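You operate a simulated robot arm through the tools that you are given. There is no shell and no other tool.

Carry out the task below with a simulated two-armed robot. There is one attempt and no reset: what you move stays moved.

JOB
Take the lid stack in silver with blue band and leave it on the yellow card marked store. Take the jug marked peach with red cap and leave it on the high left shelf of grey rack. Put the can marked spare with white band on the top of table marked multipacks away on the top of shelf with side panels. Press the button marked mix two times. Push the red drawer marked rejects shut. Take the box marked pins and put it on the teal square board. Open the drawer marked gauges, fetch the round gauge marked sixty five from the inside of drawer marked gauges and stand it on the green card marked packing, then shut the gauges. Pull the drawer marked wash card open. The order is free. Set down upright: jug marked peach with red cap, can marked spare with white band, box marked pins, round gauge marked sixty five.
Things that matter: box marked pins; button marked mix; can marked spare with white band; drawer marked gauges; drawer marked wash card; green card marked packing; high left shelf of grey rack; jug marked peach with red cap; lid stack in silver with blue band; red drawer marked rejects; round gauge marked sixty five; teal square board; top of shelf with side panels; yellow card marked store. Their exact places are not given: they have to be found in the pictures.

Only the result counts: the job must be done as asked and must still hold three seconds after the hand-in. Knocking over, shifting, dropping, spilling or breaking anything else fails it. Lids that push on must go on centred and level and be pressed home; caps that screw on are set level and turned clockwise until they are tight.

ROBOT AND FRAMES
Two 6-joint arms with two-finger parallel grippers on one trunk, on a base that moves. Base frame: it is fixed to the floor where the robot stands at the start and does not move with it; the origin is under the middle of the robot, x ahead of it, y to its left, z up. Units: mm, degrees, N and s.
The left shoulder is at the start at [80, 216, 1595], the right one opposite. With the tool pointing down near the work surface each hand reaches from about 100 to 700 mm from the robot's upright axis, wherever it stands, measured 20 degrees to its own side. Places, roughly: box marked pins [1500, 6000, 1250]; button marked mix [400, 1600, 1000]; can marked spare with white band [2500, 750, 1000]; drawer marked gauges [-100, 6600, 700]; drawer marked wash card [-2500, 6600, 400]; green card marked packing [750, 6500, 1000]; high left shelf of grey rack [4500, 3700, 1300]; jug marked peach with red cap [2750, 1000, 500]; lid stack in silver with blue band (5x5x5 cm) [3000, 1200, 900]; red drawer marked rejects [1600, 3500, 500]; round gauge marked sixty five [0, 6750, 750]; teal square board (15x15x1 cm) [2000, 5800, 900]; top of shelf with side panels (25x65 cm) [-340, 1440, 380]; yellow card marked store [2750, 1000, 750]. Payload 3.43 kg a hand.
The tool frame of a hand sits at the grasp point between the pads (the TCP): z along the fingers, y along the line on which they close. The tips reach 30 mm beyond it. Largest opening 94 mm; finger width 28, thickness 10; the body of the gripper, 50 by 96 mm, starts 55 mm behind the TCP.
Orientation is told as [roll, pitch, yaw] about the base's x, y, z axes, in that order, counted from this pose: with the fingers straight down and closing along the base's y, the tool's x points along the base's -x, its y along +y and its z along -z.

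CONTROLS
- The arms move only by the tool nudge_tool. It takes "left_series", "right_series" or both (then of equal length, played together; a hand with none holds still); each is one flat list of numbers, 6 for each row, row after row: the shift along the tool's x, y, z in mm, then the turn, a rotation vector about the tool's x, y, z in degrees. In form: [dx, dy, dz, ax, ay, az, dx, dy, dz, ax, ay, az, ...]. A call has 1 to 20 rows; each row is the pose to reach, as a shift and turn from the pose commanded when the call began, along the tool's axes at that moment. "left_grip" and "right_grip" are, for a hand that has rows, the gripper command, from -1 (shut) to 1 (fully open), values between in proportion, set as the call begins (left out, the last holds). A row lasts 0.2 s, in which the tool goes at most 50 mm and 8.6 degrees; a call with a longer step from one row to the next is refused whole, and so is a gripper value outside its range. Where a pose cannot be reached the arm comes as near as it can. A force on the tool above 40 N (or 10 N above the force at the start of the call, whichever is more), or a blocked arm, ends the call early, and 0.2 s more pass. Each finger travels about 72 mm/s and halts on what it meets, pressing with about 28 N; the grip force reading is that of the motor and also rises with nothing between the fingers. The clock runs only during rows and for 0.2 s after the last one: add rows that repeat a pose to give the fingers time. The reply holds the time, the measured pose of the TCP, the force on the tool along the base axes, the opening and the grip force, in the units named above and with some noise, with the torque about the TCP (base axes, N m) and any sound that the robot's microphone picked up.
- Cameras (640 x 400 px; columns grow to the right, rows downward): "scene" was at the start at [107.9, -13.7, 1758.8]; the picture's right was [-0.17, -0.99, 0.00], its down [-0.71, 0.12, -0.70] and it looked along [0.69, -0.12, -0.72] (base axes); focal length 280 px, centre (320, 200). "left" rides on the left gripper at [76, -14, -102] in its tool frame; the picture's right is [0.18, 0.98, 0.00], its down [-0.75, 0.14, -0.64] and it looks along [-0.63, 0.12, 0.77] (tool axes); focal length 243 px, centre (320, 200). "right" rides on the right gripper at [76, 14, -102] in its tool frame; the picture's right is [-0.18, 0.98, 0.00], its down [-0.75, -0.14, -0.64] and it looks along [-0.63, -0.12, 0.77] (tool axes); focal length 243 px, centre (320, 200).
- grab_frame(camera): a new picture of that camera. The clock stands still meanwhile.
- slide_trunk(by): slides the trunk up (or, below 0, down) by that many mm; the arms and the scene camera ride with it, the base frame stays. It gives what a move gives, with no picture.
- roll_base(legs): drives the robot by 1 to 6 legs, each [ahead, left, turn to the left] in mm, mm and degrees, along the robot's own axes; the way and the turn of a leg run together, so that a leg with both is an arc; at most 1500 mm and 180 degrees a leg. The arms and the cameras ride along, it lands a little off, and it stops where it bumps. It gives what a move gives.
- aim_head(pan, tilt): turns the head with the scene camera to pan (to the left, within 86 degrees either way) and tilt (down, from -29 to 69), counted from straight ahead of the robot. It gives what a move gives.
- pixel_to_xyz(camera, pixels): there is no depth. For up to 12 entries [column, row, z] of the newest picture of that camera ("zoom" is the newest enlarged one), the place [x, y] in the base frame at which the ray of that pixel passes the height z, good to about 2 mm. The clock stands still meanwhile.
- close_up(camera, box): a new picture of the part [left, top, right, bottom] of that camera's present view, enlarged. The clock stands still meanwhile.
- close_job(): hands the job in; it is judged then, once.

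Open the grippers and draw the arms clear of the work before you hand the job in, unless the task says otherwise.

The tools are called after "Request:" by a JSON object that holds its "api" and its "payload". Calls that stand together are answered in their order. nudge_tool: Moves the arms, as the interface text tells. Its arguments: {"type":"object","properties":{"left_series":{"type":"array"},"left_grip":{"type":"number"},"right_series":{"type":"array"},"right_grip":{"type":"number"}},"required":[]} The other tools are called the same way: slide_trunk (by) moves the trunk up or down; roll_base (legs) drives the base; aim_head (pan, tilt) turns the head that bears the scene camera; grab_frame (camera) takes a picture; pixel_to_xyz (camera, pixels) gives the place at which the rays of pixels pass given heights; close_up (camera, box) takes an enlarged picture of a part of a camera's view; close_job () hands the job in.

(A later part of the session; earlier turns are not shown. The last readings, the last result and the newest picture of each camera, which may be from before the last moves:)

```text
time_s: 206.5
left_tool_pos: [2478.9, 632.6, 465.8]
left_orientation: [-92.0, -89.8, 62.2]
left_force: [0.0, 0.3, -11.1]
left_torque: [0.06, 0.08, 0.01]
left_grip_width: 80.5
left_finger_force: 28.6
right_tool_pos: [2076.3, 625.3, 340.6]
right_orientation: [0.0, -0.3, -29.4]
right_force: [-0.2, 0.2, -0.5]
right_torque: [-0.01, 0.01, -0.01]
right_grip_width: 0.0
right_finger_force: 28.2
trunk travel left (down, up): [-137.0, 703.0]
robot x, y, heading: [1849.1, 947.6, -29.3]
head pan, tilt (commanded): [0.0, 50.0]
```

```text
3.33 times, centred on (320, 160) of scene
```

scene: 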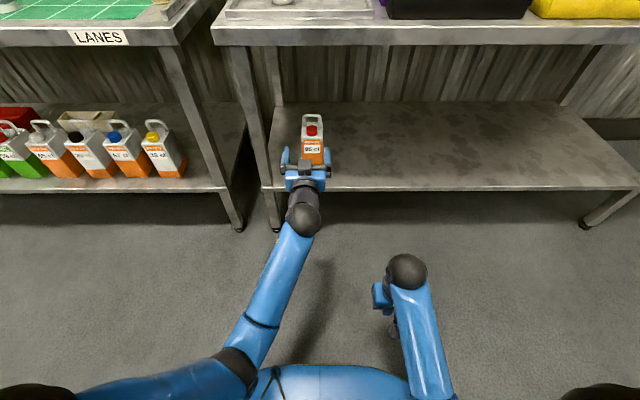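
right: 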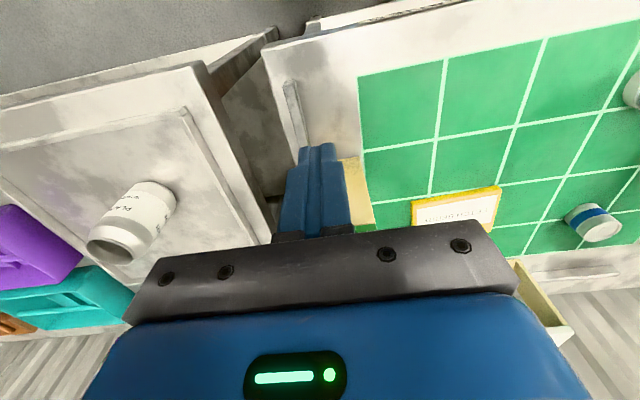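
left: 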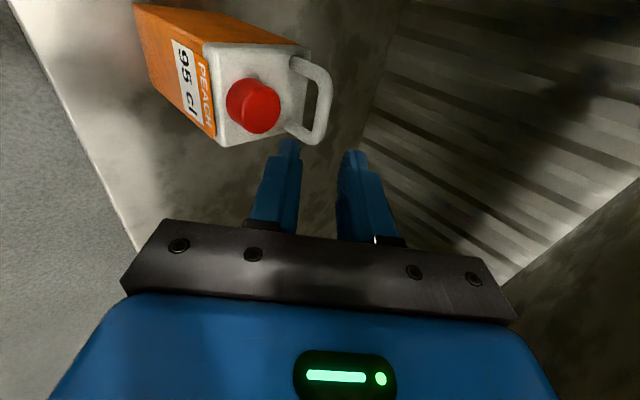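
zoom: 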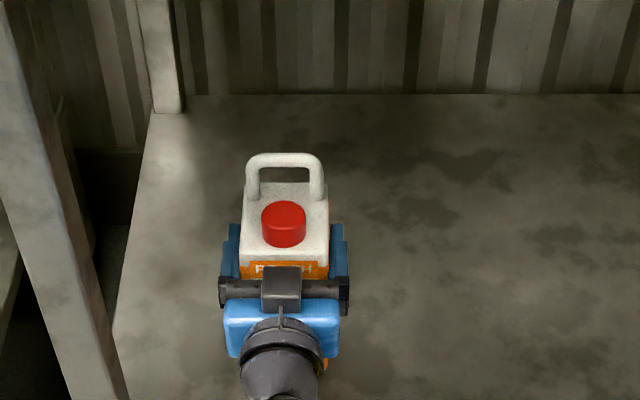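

The jug is held upright (11 N). I back away from the table, raise the trunk and look down the corridor toward the rack.

Request:
{"api": "roll_base", "payload": {"legs": [[-280, 0, 0]]}}

Request:
{"api": "slide_trunk", "payload": {"by": 400}}

Request:
{"api": "slide_trunk", "payload": {"by": 300}}

Request:
{"api": "aim_head", "payload": {"pan": 80, "tilt": 20}}

Request:
{"api": "grab_frame", "payload": {"camera": "scene"}}

```text
time_s: 208.4
left_tool_pos: [2234.3, 770.2, 466.6]
left_orientation: [-112.1, -89.8, 82.5]
left_force: [-0.4, 0.8, -10.0]
left_torque: [0.02, 0.08, -0.03]
left_grip_width: 80.3
left_finger_force: 27.8
right_tool_pos: [1832.0, 762.6, 340.0]
right_orientation: [-0.1, -0.3, -29.4]
right_force: [-1.3, 0.7, -1.2]
right_torque: [0.01, 0.03, 0.01]
right_grip_width: 0.0
right_finger_force: 28.2
trunk travel left (down, up): [-137.0, 703.0]
robot x, y, heading: [1605.8, 1088.9, -29.4]
head pan, tilt (commanded): [0.0, 50.0]
```

```text
time_s: 212.2
left_tool_pos: [2234.7, 769.4, 865.6]
left_orientation: [-94.2, -89.8, 64.6]
left_force: [0.5, 0.4, -9.9]
left_torque: [0.02, 0.08, 0.01]
left_grip_width: 80.6
left_finger_force: 27.7
right_tool_pos: [1831.9, 763.1, 740.0]
right_orientation: [-0.1, -0.2, -29.4]
right_force: [0.3, 0.7, -0.9]
right_torque: [0.01, -0.01, 0.02]
right_grip_width: 0.1
right_finger_force: 28.1
trunk travel left (down, up): [-537.0, 303.0]
robot x, y, heading: [1605.7, 1088.5, -29.4]
head pan, tilt (commanded): [0.0, 50.0]
```

```text
time_s: 215.2
left_tool_pos: [2235.4, 769.0, 1166.4]
left_orientation: [-94.1, -89.8, 64.6]
left_force: [0.3, -0.9, -11.0]
left_torque: [0.02, 0.08, 0.0]
left_grip_width: 80.4
left_finger_force: 28.0
right_tool_pos: [1833.2, 762.0, 1040.3]
right_orientation: [0.0, -0.2, -29.5]
right_force: [-0.4, 1.0, -0.2]
right_torque: [-0.01, -0.02, -0.01]
right_grip_width: 0.0
right_finger_force: 28.3
trunk travel left (down, up): [-837.0, 3.0]
robot x, y, heading: [1609.8, 1087.4, -29.6]
head pan, tilt (commanded): [0.0, 50.0]
```

```text
time_s: 216.8
left_tool_pos: [2234.9, 769.7, 1166.3]
left_orientation: [-96.7, -89.8, 66.9]
left_force: [-0.2, 0.2, -11.7]
left_torque: [0.04, 0.09, 0.0]
left_grip_width: 80.3
left_finger_force: 28.1
right_tool_pos: [1831.5, 761.8, 1040.4]
right_orientation: [-0.1, -0.2, -29.4]
right_force: [-0.7, -0.4, 0.3]
right_torque: [-0.01, 0.02, 0.03]
right_grip_width: 0.0
right_finger_force: 27.7
trunk travel left (down, up): [-837.0, 3.0]
robot x, y, heading: [1605.6, 1088.4, -29.4]
head pan, tilt (commanded): [80.0, 20.0]
```

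```text
taken
```

scene: 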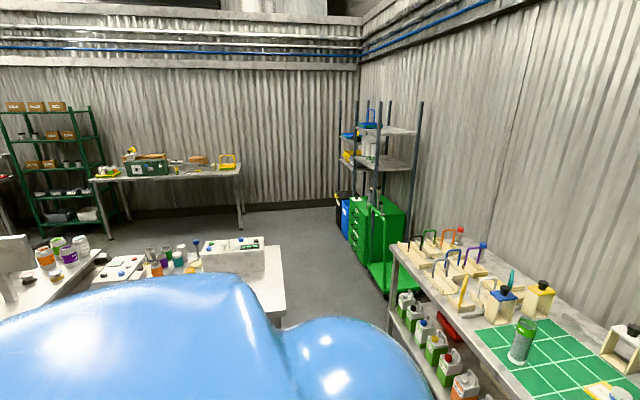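

The rack is ahead on the right at (375,140); its left (far) bay is beyond. I pull the jug in a bit, turn to face along the corridor and centre myself between the tables.

Request:
{"api": "nudge_tool", "payload": {"left_series": [0, 0, -40, 0, 0, 0, 0, 0, -80, 0, 0, 0, 0, 0, -120, 0, 0, 0, 0, 0, -120, 0, 0, 0]}}

Request:
{"api": "roll_base", "payload": {"legs": [[0, 0, 90], [0, -420, 0]]}}

Request:
{"api": "aim_head", "payload": {"pan": 0, "tilt": 25}}

Request:
{"api": "grab_frame", "payload": {"camera": "scene"}}

```text
time_s: 217.8
left_tool_pos: [2130.3, 826.6, 1166.0]
left_orientation: [-88.5, -89.7, 58.9]
left_force: [0.3, -0.5, -10.5]
left_torque: [0.04, 0.05, -0.01]
left_grip_width: 80.4
left_finger_force: 27.9
right_tool_pos: [1832.7, 762.1, 1039.9]
right_orientation: [-0.2, -0.2, -29.4]
right_force: [-0.1, -0.5, 0.4]
right_torque: [-0.01, 0.01, -0.03]
right_grip_width: 0.0
right_finger_force: 27.6
trunk travel left (down, up): [-837.0, 3.0]
robot x, y, heading: [1602.1, 1088.2, -29.3]
head pan, tilt (commanded): [80.0, 20.0]
```

```text
time_s: 224.2
left_tool_pos: [2225.7, 1410.7, 1165.7]
left_orientation: [-94.4, -89.7, 154.8]
left_force: [-0.2, 0.8, -11.1]
left_torque: [-0.05, 0.03, 0.0]
left_grip_width: 80.4
left_finger_force: 27.6
right_tool_pos: [2291.1, 1113.0, 1039.1]
right_orientation: [-0.2, -0.3, 60.9]
right_force: [0.3, -0.1, -0.2]
right_torque: [0.0, 0.02, 0.02]
right_grip_width: 0.2
right_finger_force: 27.6
trunk travel left (down, up): [-837.0, 3.0]
robot x, y, heading: [1967.8, 887.6, 60.7]
head pan, tilt (commanded): [80.0, 20.0]
```

```text
time_s: 225.7
left_tool_pos: [2227.8, 1409.7, 1165.6]
left_orientation: [-90.9, -89.7, 151.5]
left_force: [0.1, 0.2, -10.3]
left_torque: [-0.06, 0.07, 0.0]
left_grip_width: 80.5
left_finger_force: 27.8
right_tool_pos: [2292.8, 1111.5, 1038.8]
right_orientation: [-0.1, -0.3, 60.7]
right_force: [0.1, -0.1, -0.5]
right_torque: [0.0, 0.02, 0.0]
right_grip_width: 0.1
right_finger_force: 28.0
trunk travel left (down, up): [-837.0, 3.0]
robot x, y, heading: [1968.2, 889.7, 60.9]
head pan, tilt (commanded): [0.0, 25.0]
```

```text
taken
```

scene: 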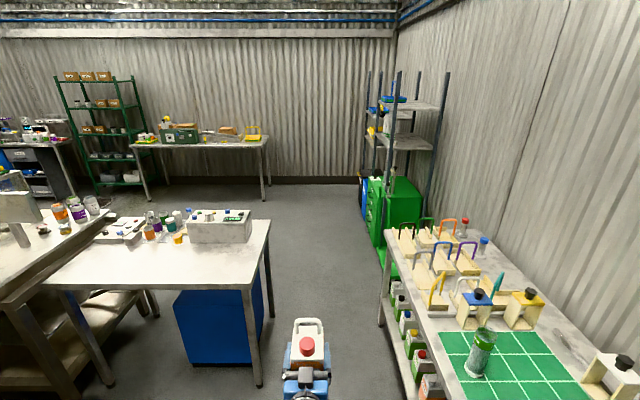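

The corridor is clear (table leg at n≈900, LANES at 1713). I drive ahead 1500 mm with a slight shift right, then look again.

Request:
{"api": "roll_base", "payload": {"legs": [[300, -40, -0.3], [1200, 0, 0]]}}

Request:
{"api": "grab_frame", "payload": {"camera": "scene"}}

```text
time_s: 233.4
left_tool_pos: [3012.5, 2690.2, 1165.5]
left_orientation: [-106.7, -89.7, 166.4]
left_force: [-0.1, -1.3, -10.1]
left_torque: [-0.08, 0.07, 0.0]
left_grip_width: 80.3
left_finger_force: 28.0
right_tool_pos: [3074.5, 2391.9, 1039.7]
right_orientation: [-0.1, -0.3, 59.9]
right_force: [0.9, 0.4, -0.6]
right_torque: [0.01, -0.04, 0.0]
right_grip_width: 0.3
right_finger_force: 27.8
trunk travel left (down, up): [-837.0, 3.0]
robot x, y, heading: [2748.0, 2168.1, 60.0]
head pan, tilt (commanded): [0.0, 25.0]
```

```text
taken
```

scene: 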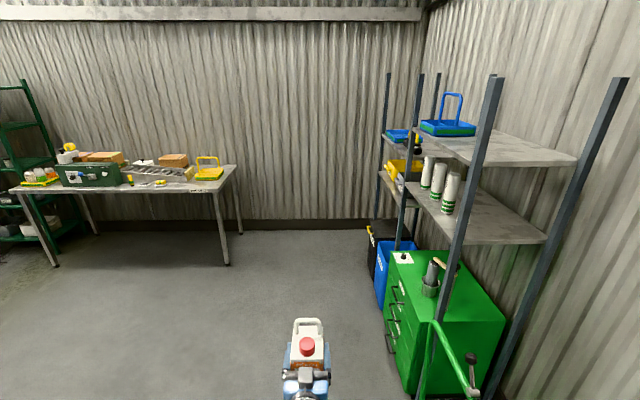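

I now see the rack: near bay with trays and cans, far (left) bay behind. I zoom on the far bay.

Request:
{"api": "close_up", "payload": {"camera": "scene", "box": [360, 60, 520, 260]}}

Request:
{"api": "close_up", "payload": {"camera": "scene", "box": [370, 110, 450, 190]}}

Request:
{"api": "pixel_to_xyz", "payload": {"camera": "scene", "pixels": [[447, 300, 900], [390, 345, 0], [400, 395, 0], [412, 225, 1300], [380, 150, 1300], [413, 130, 1500], [545, 240, 1300], [578, 160, 1500]]}}

```text
2.00 times, centred on (440, 160) of scene
```

zoom: 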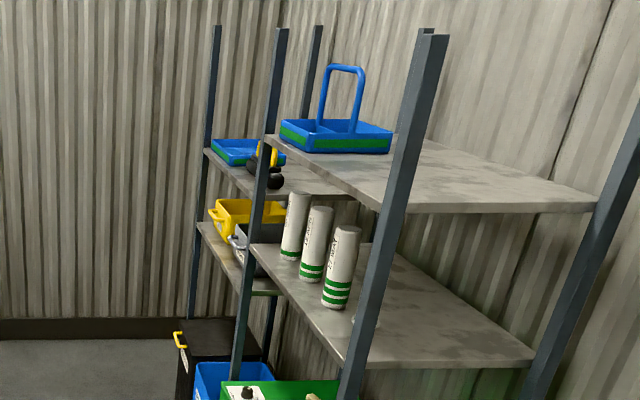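

```text
5.00 times, centred on (410, 150) of scene
```

zoom: 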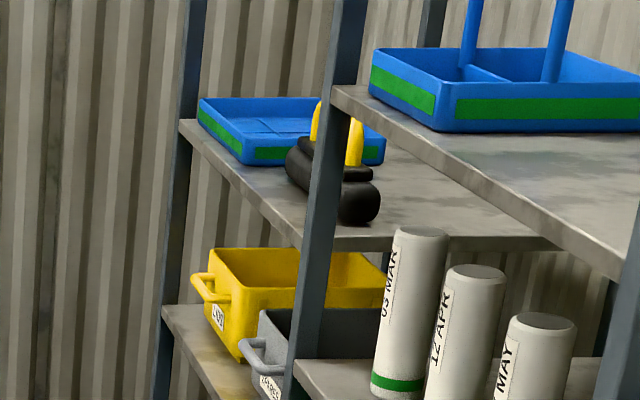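

```text
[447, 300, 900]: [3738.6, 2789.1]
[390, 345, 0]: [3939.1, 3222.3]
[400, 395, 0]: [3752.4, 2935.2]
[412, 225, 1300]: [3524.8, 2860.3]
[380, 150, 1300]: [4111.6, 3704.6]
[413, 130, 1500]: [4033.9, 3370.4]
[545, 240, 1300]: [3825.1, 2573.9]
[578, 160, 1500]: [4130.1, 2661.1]
```

The left bay's top shelf has a blue tray at its far end and a black item; its near half is free. I measure its front edge points.

Request:
{"api": "pixel_to_xyz", "payload": {"camera": "scene", "pixels": [[382, 134.5, 1300], [406, 159, 1300], [382, 134.5, 1350], [406, 159, 1350], [413, 128, 1500], [463, 163, 1500], [378, 172, 1000], [404, 190, 1000], [417, 155, 1300], [372, 290, 0], [367, 262, 0]]}}

```text
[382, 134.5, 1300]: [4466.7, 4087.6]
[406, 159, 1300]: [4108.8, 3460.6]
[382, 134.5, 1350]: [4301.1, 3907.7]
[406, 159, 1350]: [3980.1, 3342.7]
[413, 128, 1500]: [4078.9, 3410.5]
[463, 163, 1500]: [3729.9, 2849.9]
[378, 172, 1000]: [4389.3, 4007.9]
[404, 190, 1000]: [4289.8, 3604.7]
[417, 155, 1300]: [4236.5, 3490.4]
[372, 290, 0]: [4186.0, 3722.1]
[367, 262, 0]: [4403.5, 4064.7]
```

The left bay's top shelf front edge is at n≈1883, z≈1300. I drive along, shift left, and turn to face the rack with room for the jug.

Request:
{"api": "roll_base", "payload": {"legs": [[1400, 0, 0.5], [600, 320, 0], [0, 0, -90]]}}

Request:
{"api": "aim_head", "payload": {"pan": 0, "tilt": 15}}

Request:
{"api": "grab_frame", "payload": {"camera": "scene"}}

```text
time_s: 247.6
left_tool_pos: [3989.5, 3776.7, 1164.8]
left_orientation: [-80.4, -89.8, 48.9]
left_force: [-0.3, 0.1, -10.7]
left_torque: [0.06, 0.07, -0.03]
left_grip_width: 80.3
left_finger_force: 28.2
right_tool_pos: [3689.7, 3720.9, 1040.5]
right_orientation: [-0.2, -0.3, -31.2]
right_force: [-1.3, -0.7, 0.0]
right_torque: [0.0, -0.04, -0.01]
right_grip_width: 0.0
right_finger_force: 28.0
trunk travel left (down, up): [-837.0, 3.0]
robot x, y, heading: [3470.5, 4051.2, -30.9]
head pan, tilt (commanded): [0.0, 25.0]
```

```text
time_s: 248.3
left_tool_pos: [3990.0, 3776.6, 1165.4]
left_orientation: [-59.0, -89.8, 27.5]
left_force: [0.1, -0.2, -11.1]
left_torque: [0.05, 0.1, 0.0]
left_grip_width: 80.6
left_finger_force: 27.7
right_tool_pos: [3688.6, 3721.2, 1039.2]
right_orientation: [-0.1, -0.2, -31.1]
right_force: [0.4, 0.5, -0.2]
right_torque: [0.01, 0.02, -0.03]
right_grip_width: 0.0
right_finger_force: 27.9
trunk travel left (down, up): [-837.0, 3.0]
robot x, y, heading: [3473.5, 4050.8, -31.3]
head pan, tilt (commanded): [0.0, 15.0]
```

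```text
taken
```

scene: 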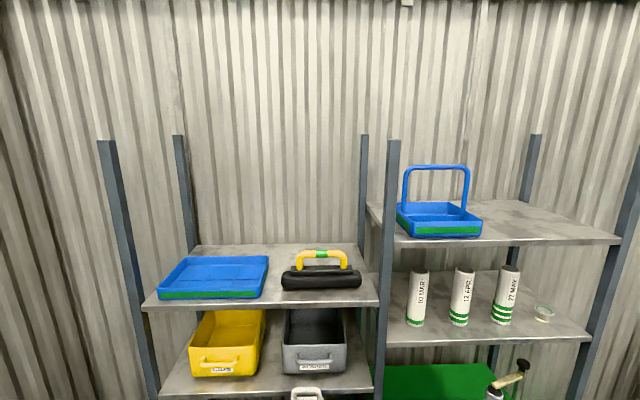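

The left bay's top shelf holds a blue tray and a black case with yellow handle. I measure free areas on it.

Request:
{"api": "close_up", "payload": {"camera": "scene", "box": [130, 225, 400, 320]}}

Request:
{"api": "pixel_to_xyz", "payload": {"camera": "scene", "pixels": [[143, 308, 1300], [378, 304, 1300], [360, 243, 1300], [193, 246, 1300], [160, 299, 1300], [260, 298, 1300], [269, 258, 1340], [282, 289, 1300], [361, 287, 1300], [356, 265, 1340], [290, 268, 1340]]}}

```text
2.37 times, centred on (265, 272) of scene
```

zoom: 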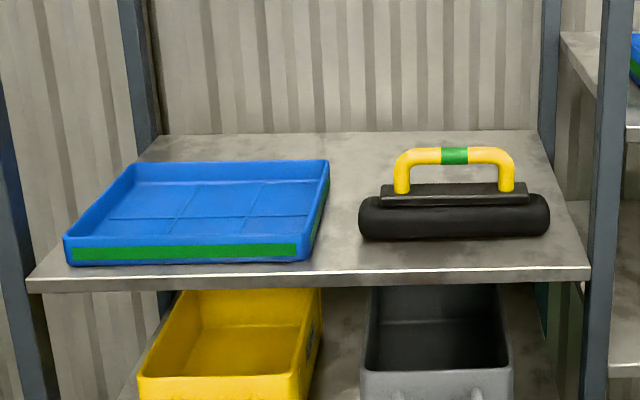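

```text
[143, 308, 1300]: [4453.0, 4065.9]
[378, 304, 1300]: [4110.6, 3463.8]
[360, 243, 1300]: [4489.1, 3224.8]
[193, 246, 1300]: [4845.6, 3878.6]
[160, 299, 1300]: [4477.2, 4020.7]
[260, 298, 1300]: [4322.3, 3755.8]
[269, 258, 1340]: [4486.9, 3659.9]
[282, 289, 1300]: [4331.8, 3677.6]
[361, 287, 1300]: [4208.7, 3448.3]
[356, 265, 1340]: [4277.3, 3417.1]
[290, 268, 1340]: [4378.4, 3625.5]
```

There is free shelf behind the tray and case (n>2125), and a gap (t 5330–5392) between them for the hand camera. I align the heading and position, then raise the jug to z≈1484.

Request:
{"api": "roll_base", "payload": {"legs": [[0, 105, 1.9]]}}

Request:
{"api": "nudge_tool", "payload": {"left_series": [-45, 0, 0, 0, 0, 0, -90, 0, 0, 0, 0, 0, -135, 0, 0, 0, 0, 0, -180, 0, 0, 0, 0, 0, -225, 0, 0, 0, 0, 0, -270, 0, 0, 0, 0, 0, -320, 0, 0, 0, 0, 0, -320, 0, 0, 0, 0, 0]}}

Request:
{"api": "grab_frame", "payload": {"camera": "scene"}}

```text
time_s: 249.5
left_tool_pos: [4045.7, 3876.3, 1164.9]
left_orientation: [83.3, -89.8, -113.1]
left_force: [-0.1, -1.8, -10.4]
left_torque: [0.04, 0.08, 0.04]
left_grip_width: 80.4
left_finger_force: 27.6
right_tool_pos: [3749.0, 3813.3, 1039.4]
right_orientation: [0.3, -0.2, -29.3]
right_force: [0.7, -0.3, -0.1]
right_torque: [0.07, -0.04, 0.02]
right_grip_width: 0.0
right_finger_force: 27.8
trunk travel left (down, up): [-837.0, 3.0]
robot x, y, heading: [3529.1, 4142.0, -29.3]
head pan, tilt (commanded): [0.0, 15.0]
```

```text
time_s: 251.3
left_tool_pos: [4049.8, 3883.3, 1485.0]
left_orientation: [-62.8, -89.8, 33.1]
left_force: [-0.2, -0.2, -10.5]
left_torque: [0.05, 0.1, 0.0]
left_grip_width: 80.2
left_finger_force: 27.8
right_tool_pos: [3752.5, 3818.6, 1039.0]
right_orientation: [-0.3, -0.2, -29.2]
right_force: [-0.1, -0.1, -0.3]
right_torque: [-0.02, 0.01, 0.02]
right_grip_width: 0.0
right_finger_force: 28.2
trunk travel left (down, up): [-837.0, 3.0]
robot x, y, heading: [3525.8, 4144.9, -29.4]
head pan, tilt (commanded): [0.0, 15.0]
```

```text
taken
```

scene: 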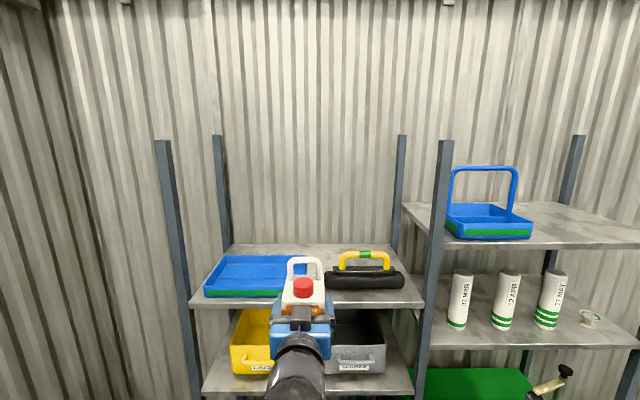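

TCP is at t≈5371, n≈1622, z 1485. I double-check case and tray edges from this view.

Request:
{"api": "close_up", "payload": {"camera": "scene", "box": [190, 230, 430, 330]}}

Request:
{"api": "pixel_to_xyz", "payload": {"camera": "scene", "pixels": [[326, 283, 1325], [404, 283, 1325], [306, 257, 1340], [281, 295, 1300], [364, 252, 1395], [352, 252, 1395], [341, 269, 1350]]}}

```text
2.67 times, centred on (310, 280) of scene
```

zoom: 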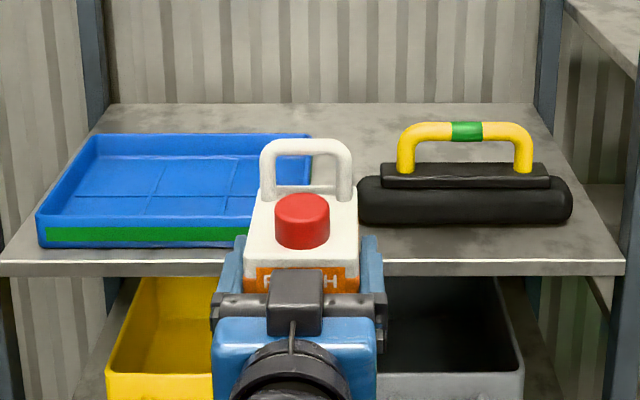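

```text
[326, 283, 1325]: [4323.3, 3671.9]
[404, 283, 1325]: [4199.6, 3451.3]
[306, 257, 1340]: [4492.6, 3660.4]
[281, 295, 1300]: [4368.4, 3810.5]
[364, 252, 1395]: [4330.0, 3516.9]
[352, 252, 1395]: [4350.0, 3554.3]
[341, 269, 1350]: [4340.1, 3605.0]
```

Gap t 5321–5394 confirmed. I raise 15 mm more and drive ahead 420 mm, bringing the jug over the shelf between tray and case.

Request:
{"api": "nudge_tool", "payload": {"left_series": [-15, 4, 0, 0, 0, 0, -15, 4, 0, 0, 0, 0]}}

Request:
{"api": "roll_base", "payload": {"legs": [[220, 0, 0], [200, 0, 0]]}}

Request:
{"api": "grab_frame", "payload": {"camera": "scene"}}

Request:
{"api": "grab_frame", "payload": {"camera": "left"}}

```text
time_s: 251.9
left_tool_pos: [4052.0, 3887.6, 1500.5]
left_orientation: [-71.9, -89.8, 42.3]
left_force: [-0.2, -0.2, -10.6]
left_torque: [0.05, 0.1, 0.0]
left_grip_width: 80.6
left_finger_force: 28.1
right_tool_pos: [3753.2, 3818.0, 1039.3]
right_orientation: [-0.2, -0.2, -29.3]
right_force: [0.1, 0.3, 0.2]
right_torque: [0.01, -0.01, -0.01]
right_grip_width: 0.2
right_finger_force: 27.8
trunk travel left (down, up): [-837.0, 3.0]
robot x, y, heading: [3525.8, 4146.0, -29.1]
head pan, tilt (commanded): [0.0, 15.0]
```

```text
time_s: 254.8
left_tool_pos: [4412.6, 3686.5, 1502.7]
left_orientation: [-128.8, -89.7, 99.3]
left_force: [-1.4, 0.2, -10.4]
left_torque: [0.11, 0.11, 0.02]
left_grip_width: 80.4
left_finger_force: 27.7
right_tool_pos: [4116.8, 3617.0, 1041.7]
right_orientation: [-0.2, -0.4, -29.2]
right_force: [-0.5, -0.4, 0.4]
right_torque: [0.01, -0.01, -0.01]
right_grip_width: 0.0
right_finger_force: 28.0
trunk travel left (down, up): [-837.0, 3.0]
robot x, y, heading: [3891.1, 3940.9, -29.1]
head pan, tilt (commanded): [0.0, 15.0]
```

```text
taken
```

scene: 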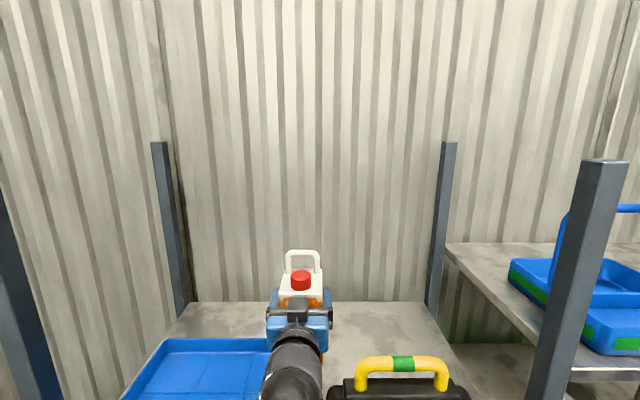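

```text
taken
```

left: 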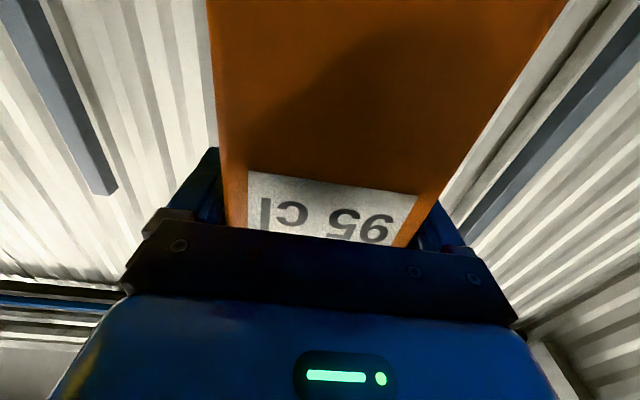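

Jug at n≈2035, t≈5378, above the shelf. I extend the arm 137 mm further so that the jug is behind the tray and case.

Request:
{"api": "nudge_tool", "payload": {"left_series": [0, -1, 35, 0, 0, 0, 0, -2, 70, 0, 0, 0, 0, -3, 105, 0, 0, 0, 0, -3, 138, 0, 0, 0, 0, -3, 138, 0, 0, 0]}}

Request:
{"api": "aim_head", "payload": {"pan": 5, "tilt": 35}}

Request:
{"api": "grab_frame", "payload": {"camera": "scene"}}

```text
time_s: 256.0
left_tool_pos: [4515.6, 3623.0, 1509.3]
left_orientation: [-171.0, -89.4, 141.4]
left_force: [0.2, 0.0, -12.0]
left_torque: [0.08, 0.1, -0.02]
left_grip_width: 80.3
left_finger_force: 28.0
right_tool_pos: [4104.9, 3620.7, 1044.9]
right_orientation: [-0.1, -1.1, -29.2]
right_force: [0.0, 0.4, 0.3]
right_torque: [0.0, 0.0, -0.01]
right_grip_width: 0.2
right_finger_force: 27.6
trunk travel left (down, up): [-837.0, 3.0]
robot x, y, heading: [3891.8, 3943.7, -29.1]
head pan, tilt (commanded): [0.0, 15.0]
```

```text
time_s: 256.8
left_tool_pos: [4516.1, 3622.4, 1508.8]
left_orientation: [-175.2, -89.4, 145.6]
left_force: [-0.4, -1.1, -11.2]
left_torque: [0.04, 0.09, 0.01]
left_grip_width: 80.5
left_finger_force: 28.0
right_tool_pos: [4104.7, 3621.0, 1045.3]
right_orientation: [-0.1, -1.1, -29.2]
right_force: [0.8, 0.2, 0.1]
right_torque: [-0.01, 0.0, 0.01]
right_grip_width: 0.0
right_finger_force: 27.5
trunk travel left (down, up): [-837.0, 3.0]
robot x, y, heading: [3890.9, 3936.8, -28.8]
head pan, tilt (commanded): [5.0, 35.0]
```

```text
taken
```

scene: 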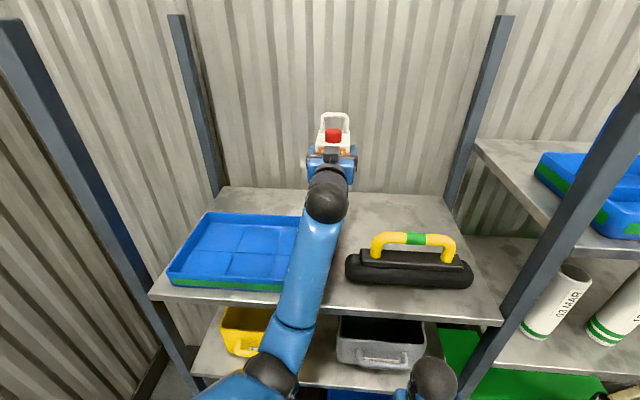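

The right hand's reading shifted back and the robot leans by about 1°: the left forearm/elbow probably presses on the shelf edge. I retract at once and check.

Request:
{"api": "nudge_tool", "payload": {"left_series": [0, 0, -30, 0, 0, 0, 0, 0, -70, 0, 0, 0, 0, 0, -100, 0, 0, 0, 0, 0, -100, 0, 0, 0]}}

Request:
{"api": "grab_frame", "payload": {"camera": "scene"}}

```text
time_s: 257.8
left_tool_pos: [4447.0, 3666.2, 1500.2]
left_orientation: [-88.0, -89.7, 58.7]
left_force: [-0.5, 0.6, -11.2]
left_torque: [0.05, 0.12, 0.0]
left_grip_width: 80.3
left_finger_force: 27.8
right_tool_pos: [4116.8, 3615.5, 1039.7]
right_orientation: [-0.2, -0.3, -29.2]
right_force: [0.6, 0.4, 0.6]
right_torque: [-0.01, 0.0, 0.04]
right_grip_width: 0.2
right_finger_force: 28.0
trunk travel left (down, up): [-837.0, 3.0]
robot x, y, heading: [3893.1, 3940.8, -29.1]
head pan, tilt (commanded): [5.0, 35.0]
```

```text
taken
```

scene: 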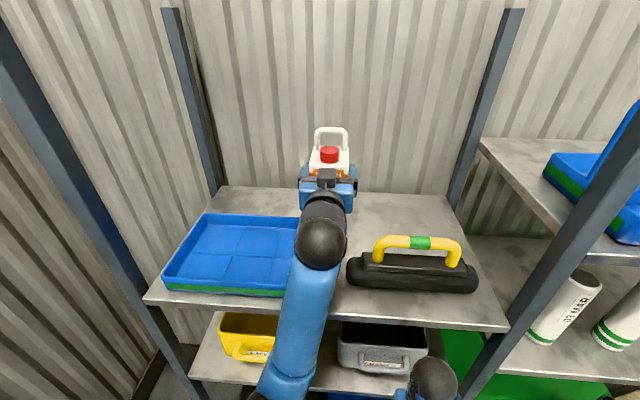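

The lean is gone. I check that tray, case and bins have not shifted.

Request:
{"api": "close_up", "payload": {"camera": "scene", "box": [140, 180, 520, 400]}}

Request:
{"api": "pixel_to_xyz", "payload": {"camera": "scene", "pixels": [[146, 303, 1300], [508, 325, 1300], [166, 291, 1300], [345, 287, 1325], [480, 287, 1325], [328, 175, 1500]]}}

```text
1.68 times, centred on (330, 290) of scene
```

zoom: 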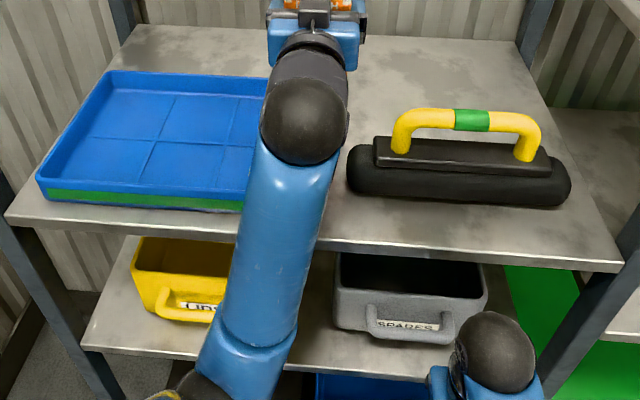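

```text
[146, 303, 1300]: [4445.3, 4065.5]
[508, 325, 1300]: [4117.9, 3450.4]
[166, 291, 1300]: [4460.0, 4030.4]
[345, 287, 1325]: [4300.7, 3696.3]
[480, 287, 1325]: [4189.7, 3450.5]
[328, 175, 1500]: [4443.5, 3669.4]
```

Nothing shifted. The elbow is low when I stand this close, so I back the base 205 mm and extend the arm further instead.

Request:
{"api": "roll_base", "payload": {"legs": [[-205, 0, -0.3]]}}

Request:
{"api": "nudge_tool", "payload": {"left_series": [0, 0, 45, 0, 0, 0, 0, 0, 90, 0, 0, 0, 0, 0, 135, 0, 0, 0, 0, 0, 180, 0, 0, 0, 0, 0, 180, 0, 0, 0]}}

Request:
{"api": "grab_frame", "payload": {"camera": "scene"}}

```text
time_s: 259.4
left_tool_pos: [4274.3, 3757.5, 1496.4]
left_orientation: [-26.0, -89.5, -3.7]
left_force: [0.9, -1.1, -11.8]
left_torque: [0.02, 0.05, -0.01]
left_grip_width: 80.3
left_finger_force: 28.4
right_tool_pos: [3942.5, 3711.6, 1037.7]
right_orientation: [-0.2, 0.0, -29.5]
right_force: [-0.2, -1.5, -0.1]
right_torque: [0.03, 0.05, -0.01]
right_grip_width: 0.2
right_finger_force: 27.6
trunk travel left (down, up): [-837.0, 3.0]
robot x, y, heading: [3714.0, 4042.1, -29.5]
head pan, tilt (commanded): [5.0, 35.0]
```

```text
time_s: 260.6
left_tool_pos: [4426.7, 3671.5, 1498.4]
left_orientation: [-45.6, -89.8, 15.9]
left_force: [-0.1, -0.9, -11.0]
left_torque: [0.04, 0.06, 0.0]
left_grip_width: 80.6
left_finger_force: 28.1
right_tool_pos: [3939.1, 3714.5, 1038.7]
right_orientation: [-0.2, -0.1, -29.6]
right_force: [-0.3, -0.8, 0.1]
right_torque: [-0.01, 0.03, -0.02]
right_grip_width: 0.1
right_finger_force: 28.1
trunk travel left (down, up): [-837.0, 3.0]
robot x, y, heading: [3711.1, 4037.7, -29.3]
head pan, tilt (commanded): [5.0, 35.0]
```

```text
taken
```

scene: 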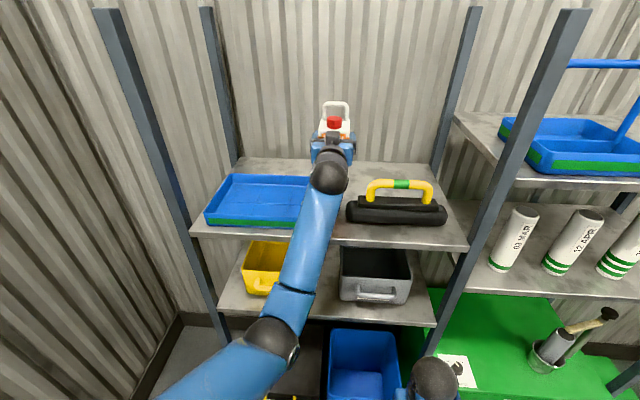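

No lean now; TCP at n≈2054. I extend another 118 mm.

Request:
{"api": "nudge_tool", "payload": {"left_series": [0, 1, 40, 0, 0, 0, 0, 3, 80, 0, 0, 0, 0, 3, 118, 0, 0, 0, 0, 3, 118, 0, 0, 0]}}

Request:
{"api": "grab_frame", "payload": {"camera": "scene"}}

```text
time_s: 261.6
left_tool_pos: [4529.9, 3615.2, 1498.6]
left_orientation: [-39.8, -89.6, 10.1]
left_force: [-0.4, 0.1, -10.4]
left_torque: [0.03, 0.11, 0.0]
left_grip_width: 80.4
left_finger_force: 27.6
right_tool_pos: [3938.9, 3713.8, 1040.1]
right_orientation: [-0.2, -0.3, -29.5]
right_force: [0.1, 0.7, -0.3]
right_torque: [-0.01, 0.02, -0.01]
right_grip_width: 0.0
right_finger_force: 28.0
trunk travel left (down, up): [-837.0, 3.0]
robot x, y, heading: [3709.2, 4038.0, -29.8]
head pan, tilt (commanded): [5.0, 35.0]
```

```text
taken
```

scene: 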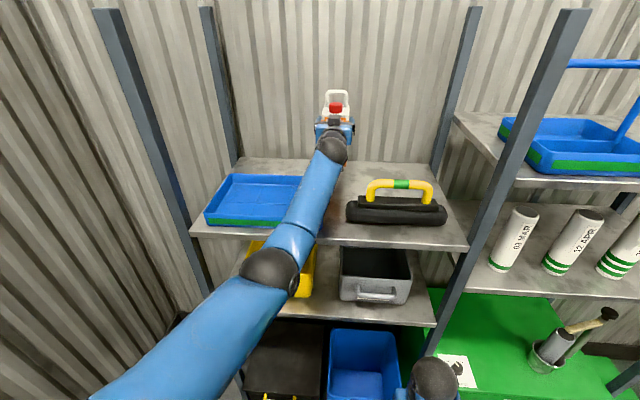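

At the target (n≈2172, t≈5373). I lower the jug 60 mm, then in small steps until it touches the shelf.

Request:
{"api": "nudge_tool", "payload": {"left_series": [20, 0, 0, 0, 0, 0, 40, 0, 0, 0, 0, 0, 58, 0, 0, 0, 0, 0, 64, 0, 0, 0, 0, 0, 64, 0, 0, 0, 0, 0]}}

Request:
{"api": "grab_frame", "payload": {"camera": "scene"}}

```text
time_s: 262.8
left_tool_pos: [4529.2, 3616.6, 1438.1]
left_orientation: [-144.4, -89.8, 114.7]
left_force: [3.2, -1.8, -0.3]
left_torque: [-0.09, -0.93, -0.07]
left_grip_width: 80.3
left_finger_force: 28.2
right_tool_pos: [3938.0, 3713.2, 1040.5]
right_orientation: [-0.2, -0.3, -29.5]
right_force: [0.8, -0.8, -0.6]
right_torque: [0.01, 0.01, 0.0]
right_grip_width: 0.0
right_finger_force: 27.7
trunk travel left (down, up): [-837.0, 3.0]
robot x, y, heading: [3714.9, 4039.4, -29.6]
head pan, tilt (commanded): [5.0, 35.0]
```

```text
taken
```

scene: 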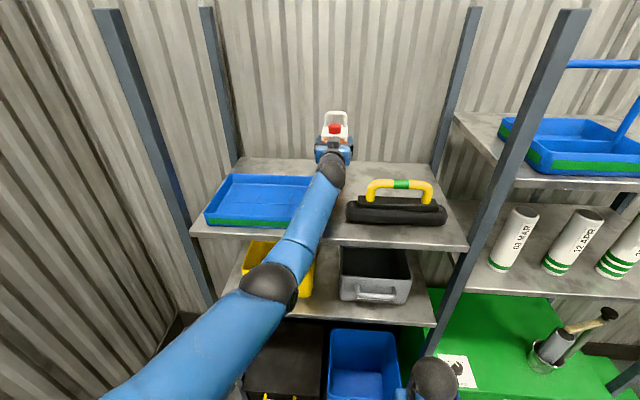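

Contact with the shelf at the jug's rear edge (force relieved from −11 to ~0). I lower 3 mm more to settle it flat.

Request:
{"api": "nudge_tool", "payload": {"left_series": [2, 0, 0, 0, 0, 0, 4, 0, 0, 0, 0, 0, 4, 0, 0, 0, 0, 0]}}

Request:
{"api": "close_up", "payload": {"camera": "scene", "box": [280, 90, 400, 190]}}

```text
time_s: 263.6
left_tool_pos: [4526.1, 3617.3, 1437.1]
left_orientation: [-151.3, -89.4, 121.5]
left_force: [7.5, -4.2, 19.9]
left_torque: [0.53, -0.23, -0.17]
left_grip_width: 80.9
left_finger_force: 28.5
right_tool_pos: [3937.0, 3713.7, 1040.9]
right_orientation: [-0.1, -0.3, -29.4]
right_force: [-0.1, -0.6, 1.5]
right_torque: [0.02, 0.01, -0.01]
right_grip_width: 0.0
right_finger_force: 28.1
trunk travel left (down, up): [-837.0, 3.0]
robot x, y, heading: [3711.6, 4039.6, -29.3]
head pan, tilt (commanded): [5.0, 35.0]
```

```text
4.00 times, centred on (340, 140) of scene
```

zoom: 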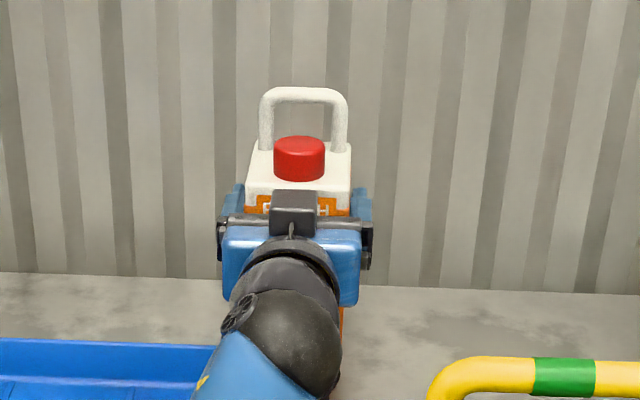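

Full contact (≈20 N up). I ease 2 mm, open the fingers, and check.

Request:
{"api": "nudge_tool", "payload": {"left_series": [-2, 0, 0, 0, 0, 0, -2, 0, 0, 0, 0, 0]}}

Request:
{"api": "nudge_tool", "payload": {"left_series": [0, 0, 0, 0, 0, 0, 0, 0, 0, 0, 0, 0, 0, 0, 0, 0, 0, 0], "left_grip": 1}}

Request:
{"api": "close_up", "payload": {"camera": "scene", "box": [280, 90, 400, 190]}}

```text
time_s: 264.2
left_tool_pos: [4526.7, 3617.4, 1436.5]
left_orientation: [-128.3, -89.8, 98.6]
left_force: [6.3, -4.4, 17.9]
left_torque: [0.21, -0.01, -0.16]
left_grip_width: 80.4
left_finger_force: 27.8
right_tool_pos: [3936.5, 3713.2, 1040.4]
right_orientation: [-0.1, -0.4, -29.4]
right_force: [0.6, -0.5, -0.5]
right_torque: [0.02, 0.03, -0.01]
right_grip_width: 0.1
right_finger_force: 28.2
trunk travel left (down, up): [-837.0, 3.0]
robot x, y, heading: [3711.0, 4039.1, -29.4]
head pan, tilt (commanded): [5.0, 35.0]
```

```text
time_s: 265.0
left_tool_pos: [4527.9, 3617.0, 1433.8]
left_orientation: [-62.9, -89.9, 33.1]
left_force: [0.3, 0.7, 0.0]
left_torque: [-0.02, -0.01, -0.03]
left_grip_width: 94.1
left_finger_force: 0.0
right_tool_pos: [3936.9, 3714.4, 1039.5]
right_orientation: [-0.3, -0.3, -29.6]
right_force: [0.0, -0.8, -0.5]
right_torque: [0.0, -0.01, -0.01]
right_grip_width: 0.0
right_finger_force: 28.2
trunk travel left (down, up): [-837.0, 3.0]
robot x, y, heading: [3715.2, 4038.9, -29.5]
head pan, tilt (commanded): [5.0, 35.0]
```

```text
4.00 times, centred on (340, 140) of scene
```

zoom: 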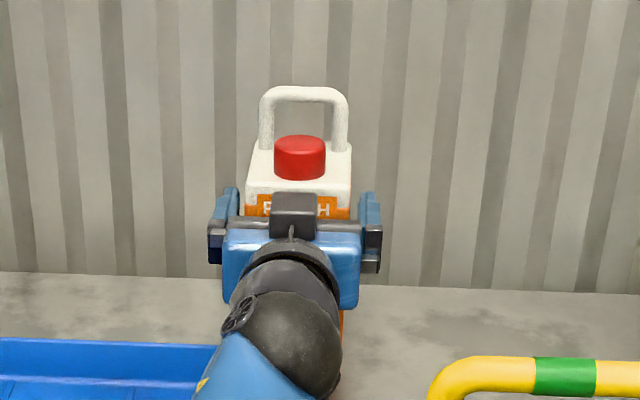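

The jug stands free. I raise the open hand 30 mm and pull straight back.

Request:
{"api": "nudge_tool", "payload": {"left_series": [-15, 0, 0, 0, 0, 0, -30, 0, 0, 0, 0, 0, -30, 0, -30, 0, 0, 0, -30, 0, -60, 0, 0, 0, -30, 0, -100, 0, 0, 0, -30, 0, -145, 0, 0, 0, -30, 0, -190, 0, 0, 0, -30, 0, -235, 0, 0, 0, -30, 0, -280, 0, 0, 0, -30, 0, -280, 0, 0, 0]}}

Request:
{"api": "grab_frame", "payload": {"camera": "scene"}}

```text
time_s: 267.2
left_tool_pos: [4284.1, 3755.0, 1463.8]
left_orientation: [-75.9, -89.8, 46.2]
left_force: [0.2, 0.6, -0.4]
left_torque: [-0.05, 0.01, 0.0]
left_grip_width: 93.8
left_finger_force: 0.1
right_tool_pos: [3937.2, 3713.8, 1039.3]
right_orientation: [-0.3, -0.3, -29.3]
right_force: [0.3, 0.3, 0.4]
right_torque: [-0.02, 0.0, 0.04]
right_grip_width: 0.2
right_finger_force: 28.2
trunk travel left (down, up): [-837.0, 3.0]
robot x, y, heading: [3713.5, 4035.7, -29.6]
head pan, tilt (commanded): [5.0, 35.0]
```

```text
taken
```

scene: 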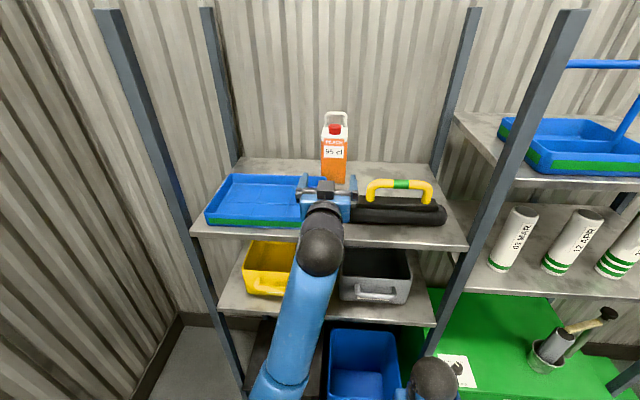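

The jug is delivered. I back away, fold the left hand down, and turn around to look for the red drawer and the boxes.

Request:
{"api": "roll_base", "payload": {"legs": [[-450, 0, 0]]}}

Request:
{"api": "nudge_tool", "payload": {"left_series": [45, 0, 0, 0, 0, 0, 90, 0, 0, 0, 0, 0, 135, 0, 0, 0, 0, 0, 180, 0, 0, 0, 0, 0, 225, 0, 0, 0, 0, 0, 270, 0, 0, 0, 0, 0, 315, 0, 0, 0, 0, 0, 360, 0, 0, 0, 0, 0, 400, 0, 0, 0, 0, 0]}}

Request:
{"api": "nudge_tool", "payload": {"left_series": [0, 0, 0, 0, 8.2, 0, 0, 0, 0, 0, 16.4, 0, 0, 0, 0, 0, 24.6, 0, 0, 0, 0, 0, 32.8, 0, 0, 0, 0, 0, 41, 0, 0, 0, 0, 0, 49.2, 0, 0, 0, 0, 0, 57.4, 0, 0, 0, 0, 0, 65.6, 0, 0, 0, 0, 0, 73.8, 0, 0, 0, 0, 0, 82, 0, 0, 0, 0, 0, 90, 0, 0, 0, 0, 0, 90, 0]}}

Request:
{"api": "roll_base", "payload": {"legs": [[0, 0, 165]]}}

Request:
{"api": "aim_head", "payload": {"pan": 0, "tilt": 20}}

Request:
{"api": "grab_frame", "payload": {"camera": "scene"}}

```text
time_s: 270.0
left_tool_pos: [3892.8, 3977.4, 1463.0]
left_orientation: [-48.5, -89.8, 18.7]
left_force: [0.6, -0.1, -0.6]
left_torque: [0.03, -0.03, -0.01]
left_grip_width: 93.9
left_finger_force: 0.1
right_tool_pos: [3543.5, 3936.1, 1039.6]
right_orientation: [-0.3, -0.3, -29.6]
right_force: [-0.9, -0.4, 0.3]
right_torque: [0.02, 0.01, 0.02]
right_grip_width: 0.0
right_finger_force: 27.5
trunk travel left (down, up): [-837.0, 3.0]
robot x, y, heading: [3315.8, 4264.6, -29.6]
head pan, tilt (commanded): [5.0, 35.0]
```

```text
time_s: 272.0
left_tool_pos: [3889.0, 3976.3, 1062.0]
left_orientation: [-65.1, -89.8, 35.2]
left_force: [-0.8, 0.6, 0.1]
left_torque: [-0.01, -0.01, -0.01]
left_grip_width: 94.0
left_finger_force: 0.1
right_tool_pos: [3542.7, 3935.6, 1040.5]
right_orientation: [-0.2, -0.3, -29.5]
right_force: [-0.9, -0.1, 0.2]
right_torque: [-0.04, 0.0, 0.0]
right_grip_width: 0.0
right_finger_force: 28.2
trunk travel left (down, up): [-837.0, 3.0]
robot x, y, heading: [3317.7, 4261.8, -29.6]
head pan, tilt (commanded): [5.0, 35.0]
```

```text
time_s: 274.6
left_tool_pos: [3888.1, 3977.2, 1064.5]
left_orientation: [-0.2, 0.1, -29.9]
left_force: [-0.8, 0.0, 0.4]
left_torque: [0.01, -0.01, 0.01]
left_grip_width: 94.2
left_finger_force: 0.0
right_tool_pos: [3541.3, 3936.1, 1040.8]
right_orientation: [-0.1, -0.3, -29.6]
right_force: [-0.9, 0.1, 0.4]
right_torque: [-0.01, 0.02, 0.01]
right_grip_width: 0.2
right_finger_force: 28.4
trunk travel left (down, up): [-837.0, 3.0]
robot x, y, heading: [3316.0, 4263.5, -29.5]
head pan, tilt (commanded): [5.0, 35.0]
```

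```text
time_s: 281.7
left_tool_pos: [2845.9, 4693.4, 1063.6]
left_orientation: [-0.2, 0.0, 134.3]
left_force: [-0.5, 0.0, 0.5]
left_torque: [-0.01, -0.02, 0.0]
left_grip_width: 93.9
left_finger_force: 0.0
right_tool_pos: [3189.1, 4635.8, 1039.5]
right_orientation: [-0.1, -0.4, 134.5]
right_force: [-0.4, 0.3, 0.7]
right_torque: [-0.02, 0.01, -0.01]
right_grip_width: 0.3
right_finger_force: 28.0
trunk travel left (down, up): [-837.0, 3.0]
robot x, y, heading: [3321.0, 4266.6, 134.7]
head pan, tilt (commanded): [5.0, 35.0]
```

```text
time_s: 282.4
left_tool_pos: [2844.7, 4692.6, 1063.6]
left_orientation: [-0.2, 0.1, 134.4]
left_force: [-0.2, 0.1, -0.2]
left_torque: [-0.01, -0.02, 0.01]
left_grip_width: 94.2
left_finger_force: 0.0
right_tool_pos: [3189.4, 4636.1, 1040.2]
right_orientation: [-0.1, -0.3, 134.6]
right_force: [-0.2, -0.3, -0.3]
right_torque: [0.01, 0.01, -0.04]
right_grip_width: 0.0
right_finger_force: 28.1
trunk travel left (down, up): [-837.0, 3.0]
robot x, y, heading: [3318.2, 4263.5, 134.6]
head pan, tilt (commanded): [0.0, 20.0]
```

```text
taken
```

scene: 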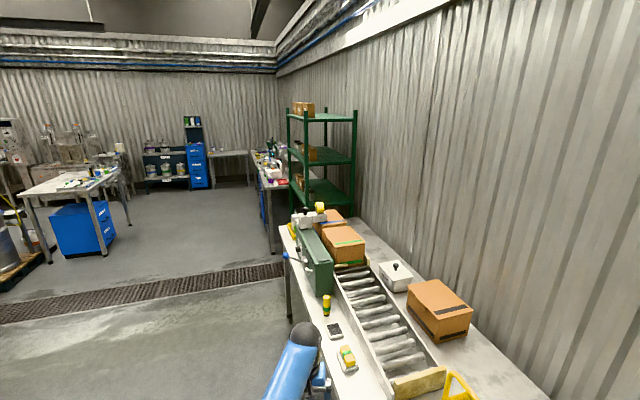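

I see a packing table with rollers, boxes and a green rack. I zoom into several parts to read labels.

Request:
{"api": "close_up", "payload": {"camera": "scene", "box": [260, 90, 400, 260]}}

Request:
{"api": "close_up", "payload": {"camera": "scene", "box": [260, 190, 500, 400]}}

Request:
{"api": "close_up", "payload": {"camera": "scene", "box": [0, 100, 280, 290]}}

```text
2.35 times, centred on (330, 175) of scene
```

zoom: 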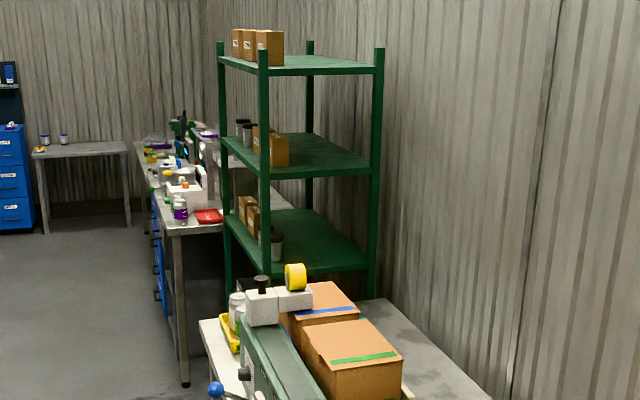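

```text
1.90 times, centred on (380, 295) of scene
```

zoom: 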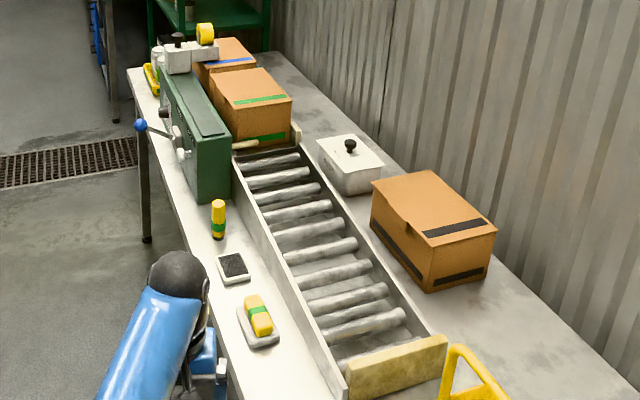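

```text
2.11 times, centred on (140, 195) of scene
```

zoom: 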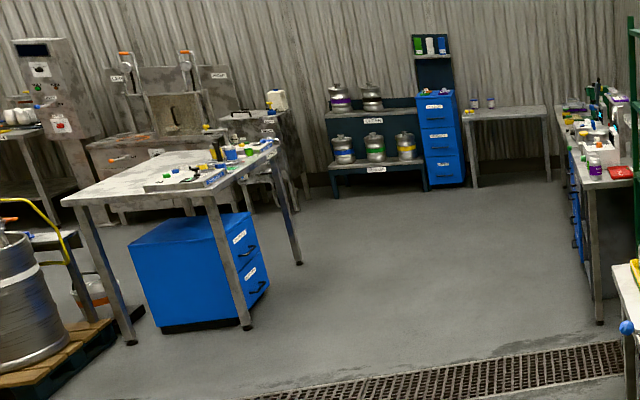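

The green rack with small boxes stands beyond the roller table. I turn to face along the wall and drive closer.

Request:
{"api": "roll_base", "payload": {"legs": [[0, 0, 16], [1400, 130, 0]]}}

Request:
{"api": "aim_head", "payload": {"pan": -35, "tilt": 20}}

Request:
{"api": "grab_frame", "payload": {"camera": "scene"}}

```text
time_s: 290.4
left_tool_pos: [1465.6, 5123.3, 1065.0]
left_orientation: [-0.1, -0.1, 150.0]
left_force: [0.6, 0.0, 0.9]
left_torque: [0.03, -0.01, 0.0]
left_grip_width: 94.1
left_finger_force: 0.1
right_tool_pos: [1811.3, 5162.1, 1040.8]
right_orientation: [-0.3, -0.3, 150.3]
right_force: [0.0, -1.0, 0.4]
right_torque: [-0.02, -0.02, -0.02]
right_grip_width: 0.0
right_finger_force: 27.8
trunk travel left (down, up): [-837.0, 3.0]
robot x, y, heading: [2031.8, 4836.9, 150.3]
head pan, tilt (commanded): [0.0, 20.0]
```

```text
time_s: 291.4
left_tool_pos: [1464.0, 5123.4, 1063.7]
left_orientation: [-0.2, 0.1, 149.9]
left_force: [-0.5, -1.1, 0.3]
left_torque: [0.01, 0.05, 0.03]
left_grip_width: 94.2
left_finger_force: 0.0
right_tool_pos: [1810.0, 5163.9, 1040.4]
right_orientation: [-0.2, -0.3, 150.3]
right_force: [0.7, 0.6, 0.4]
right_torque: [0.0, 0.0, -0.03]
right_grip_width: 0.0
right_finger_force: 28.2
trunk travel left (down, up): [-837.0, 3.0]
robot x, y, heading: [2037.8, 4835.9, 150.4]
head pan, tilt (commanded): [-35.0, 20.0]
```

```text
taken
```

scene: 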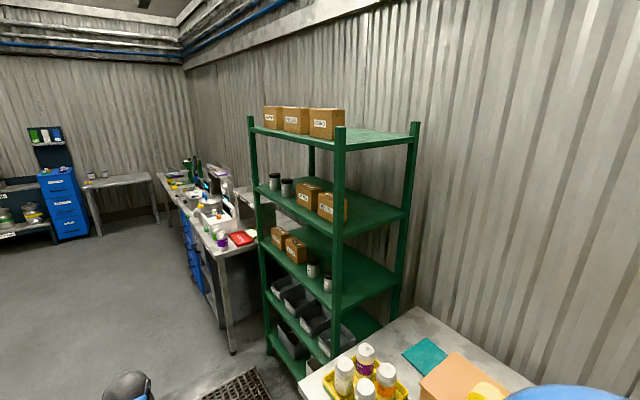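

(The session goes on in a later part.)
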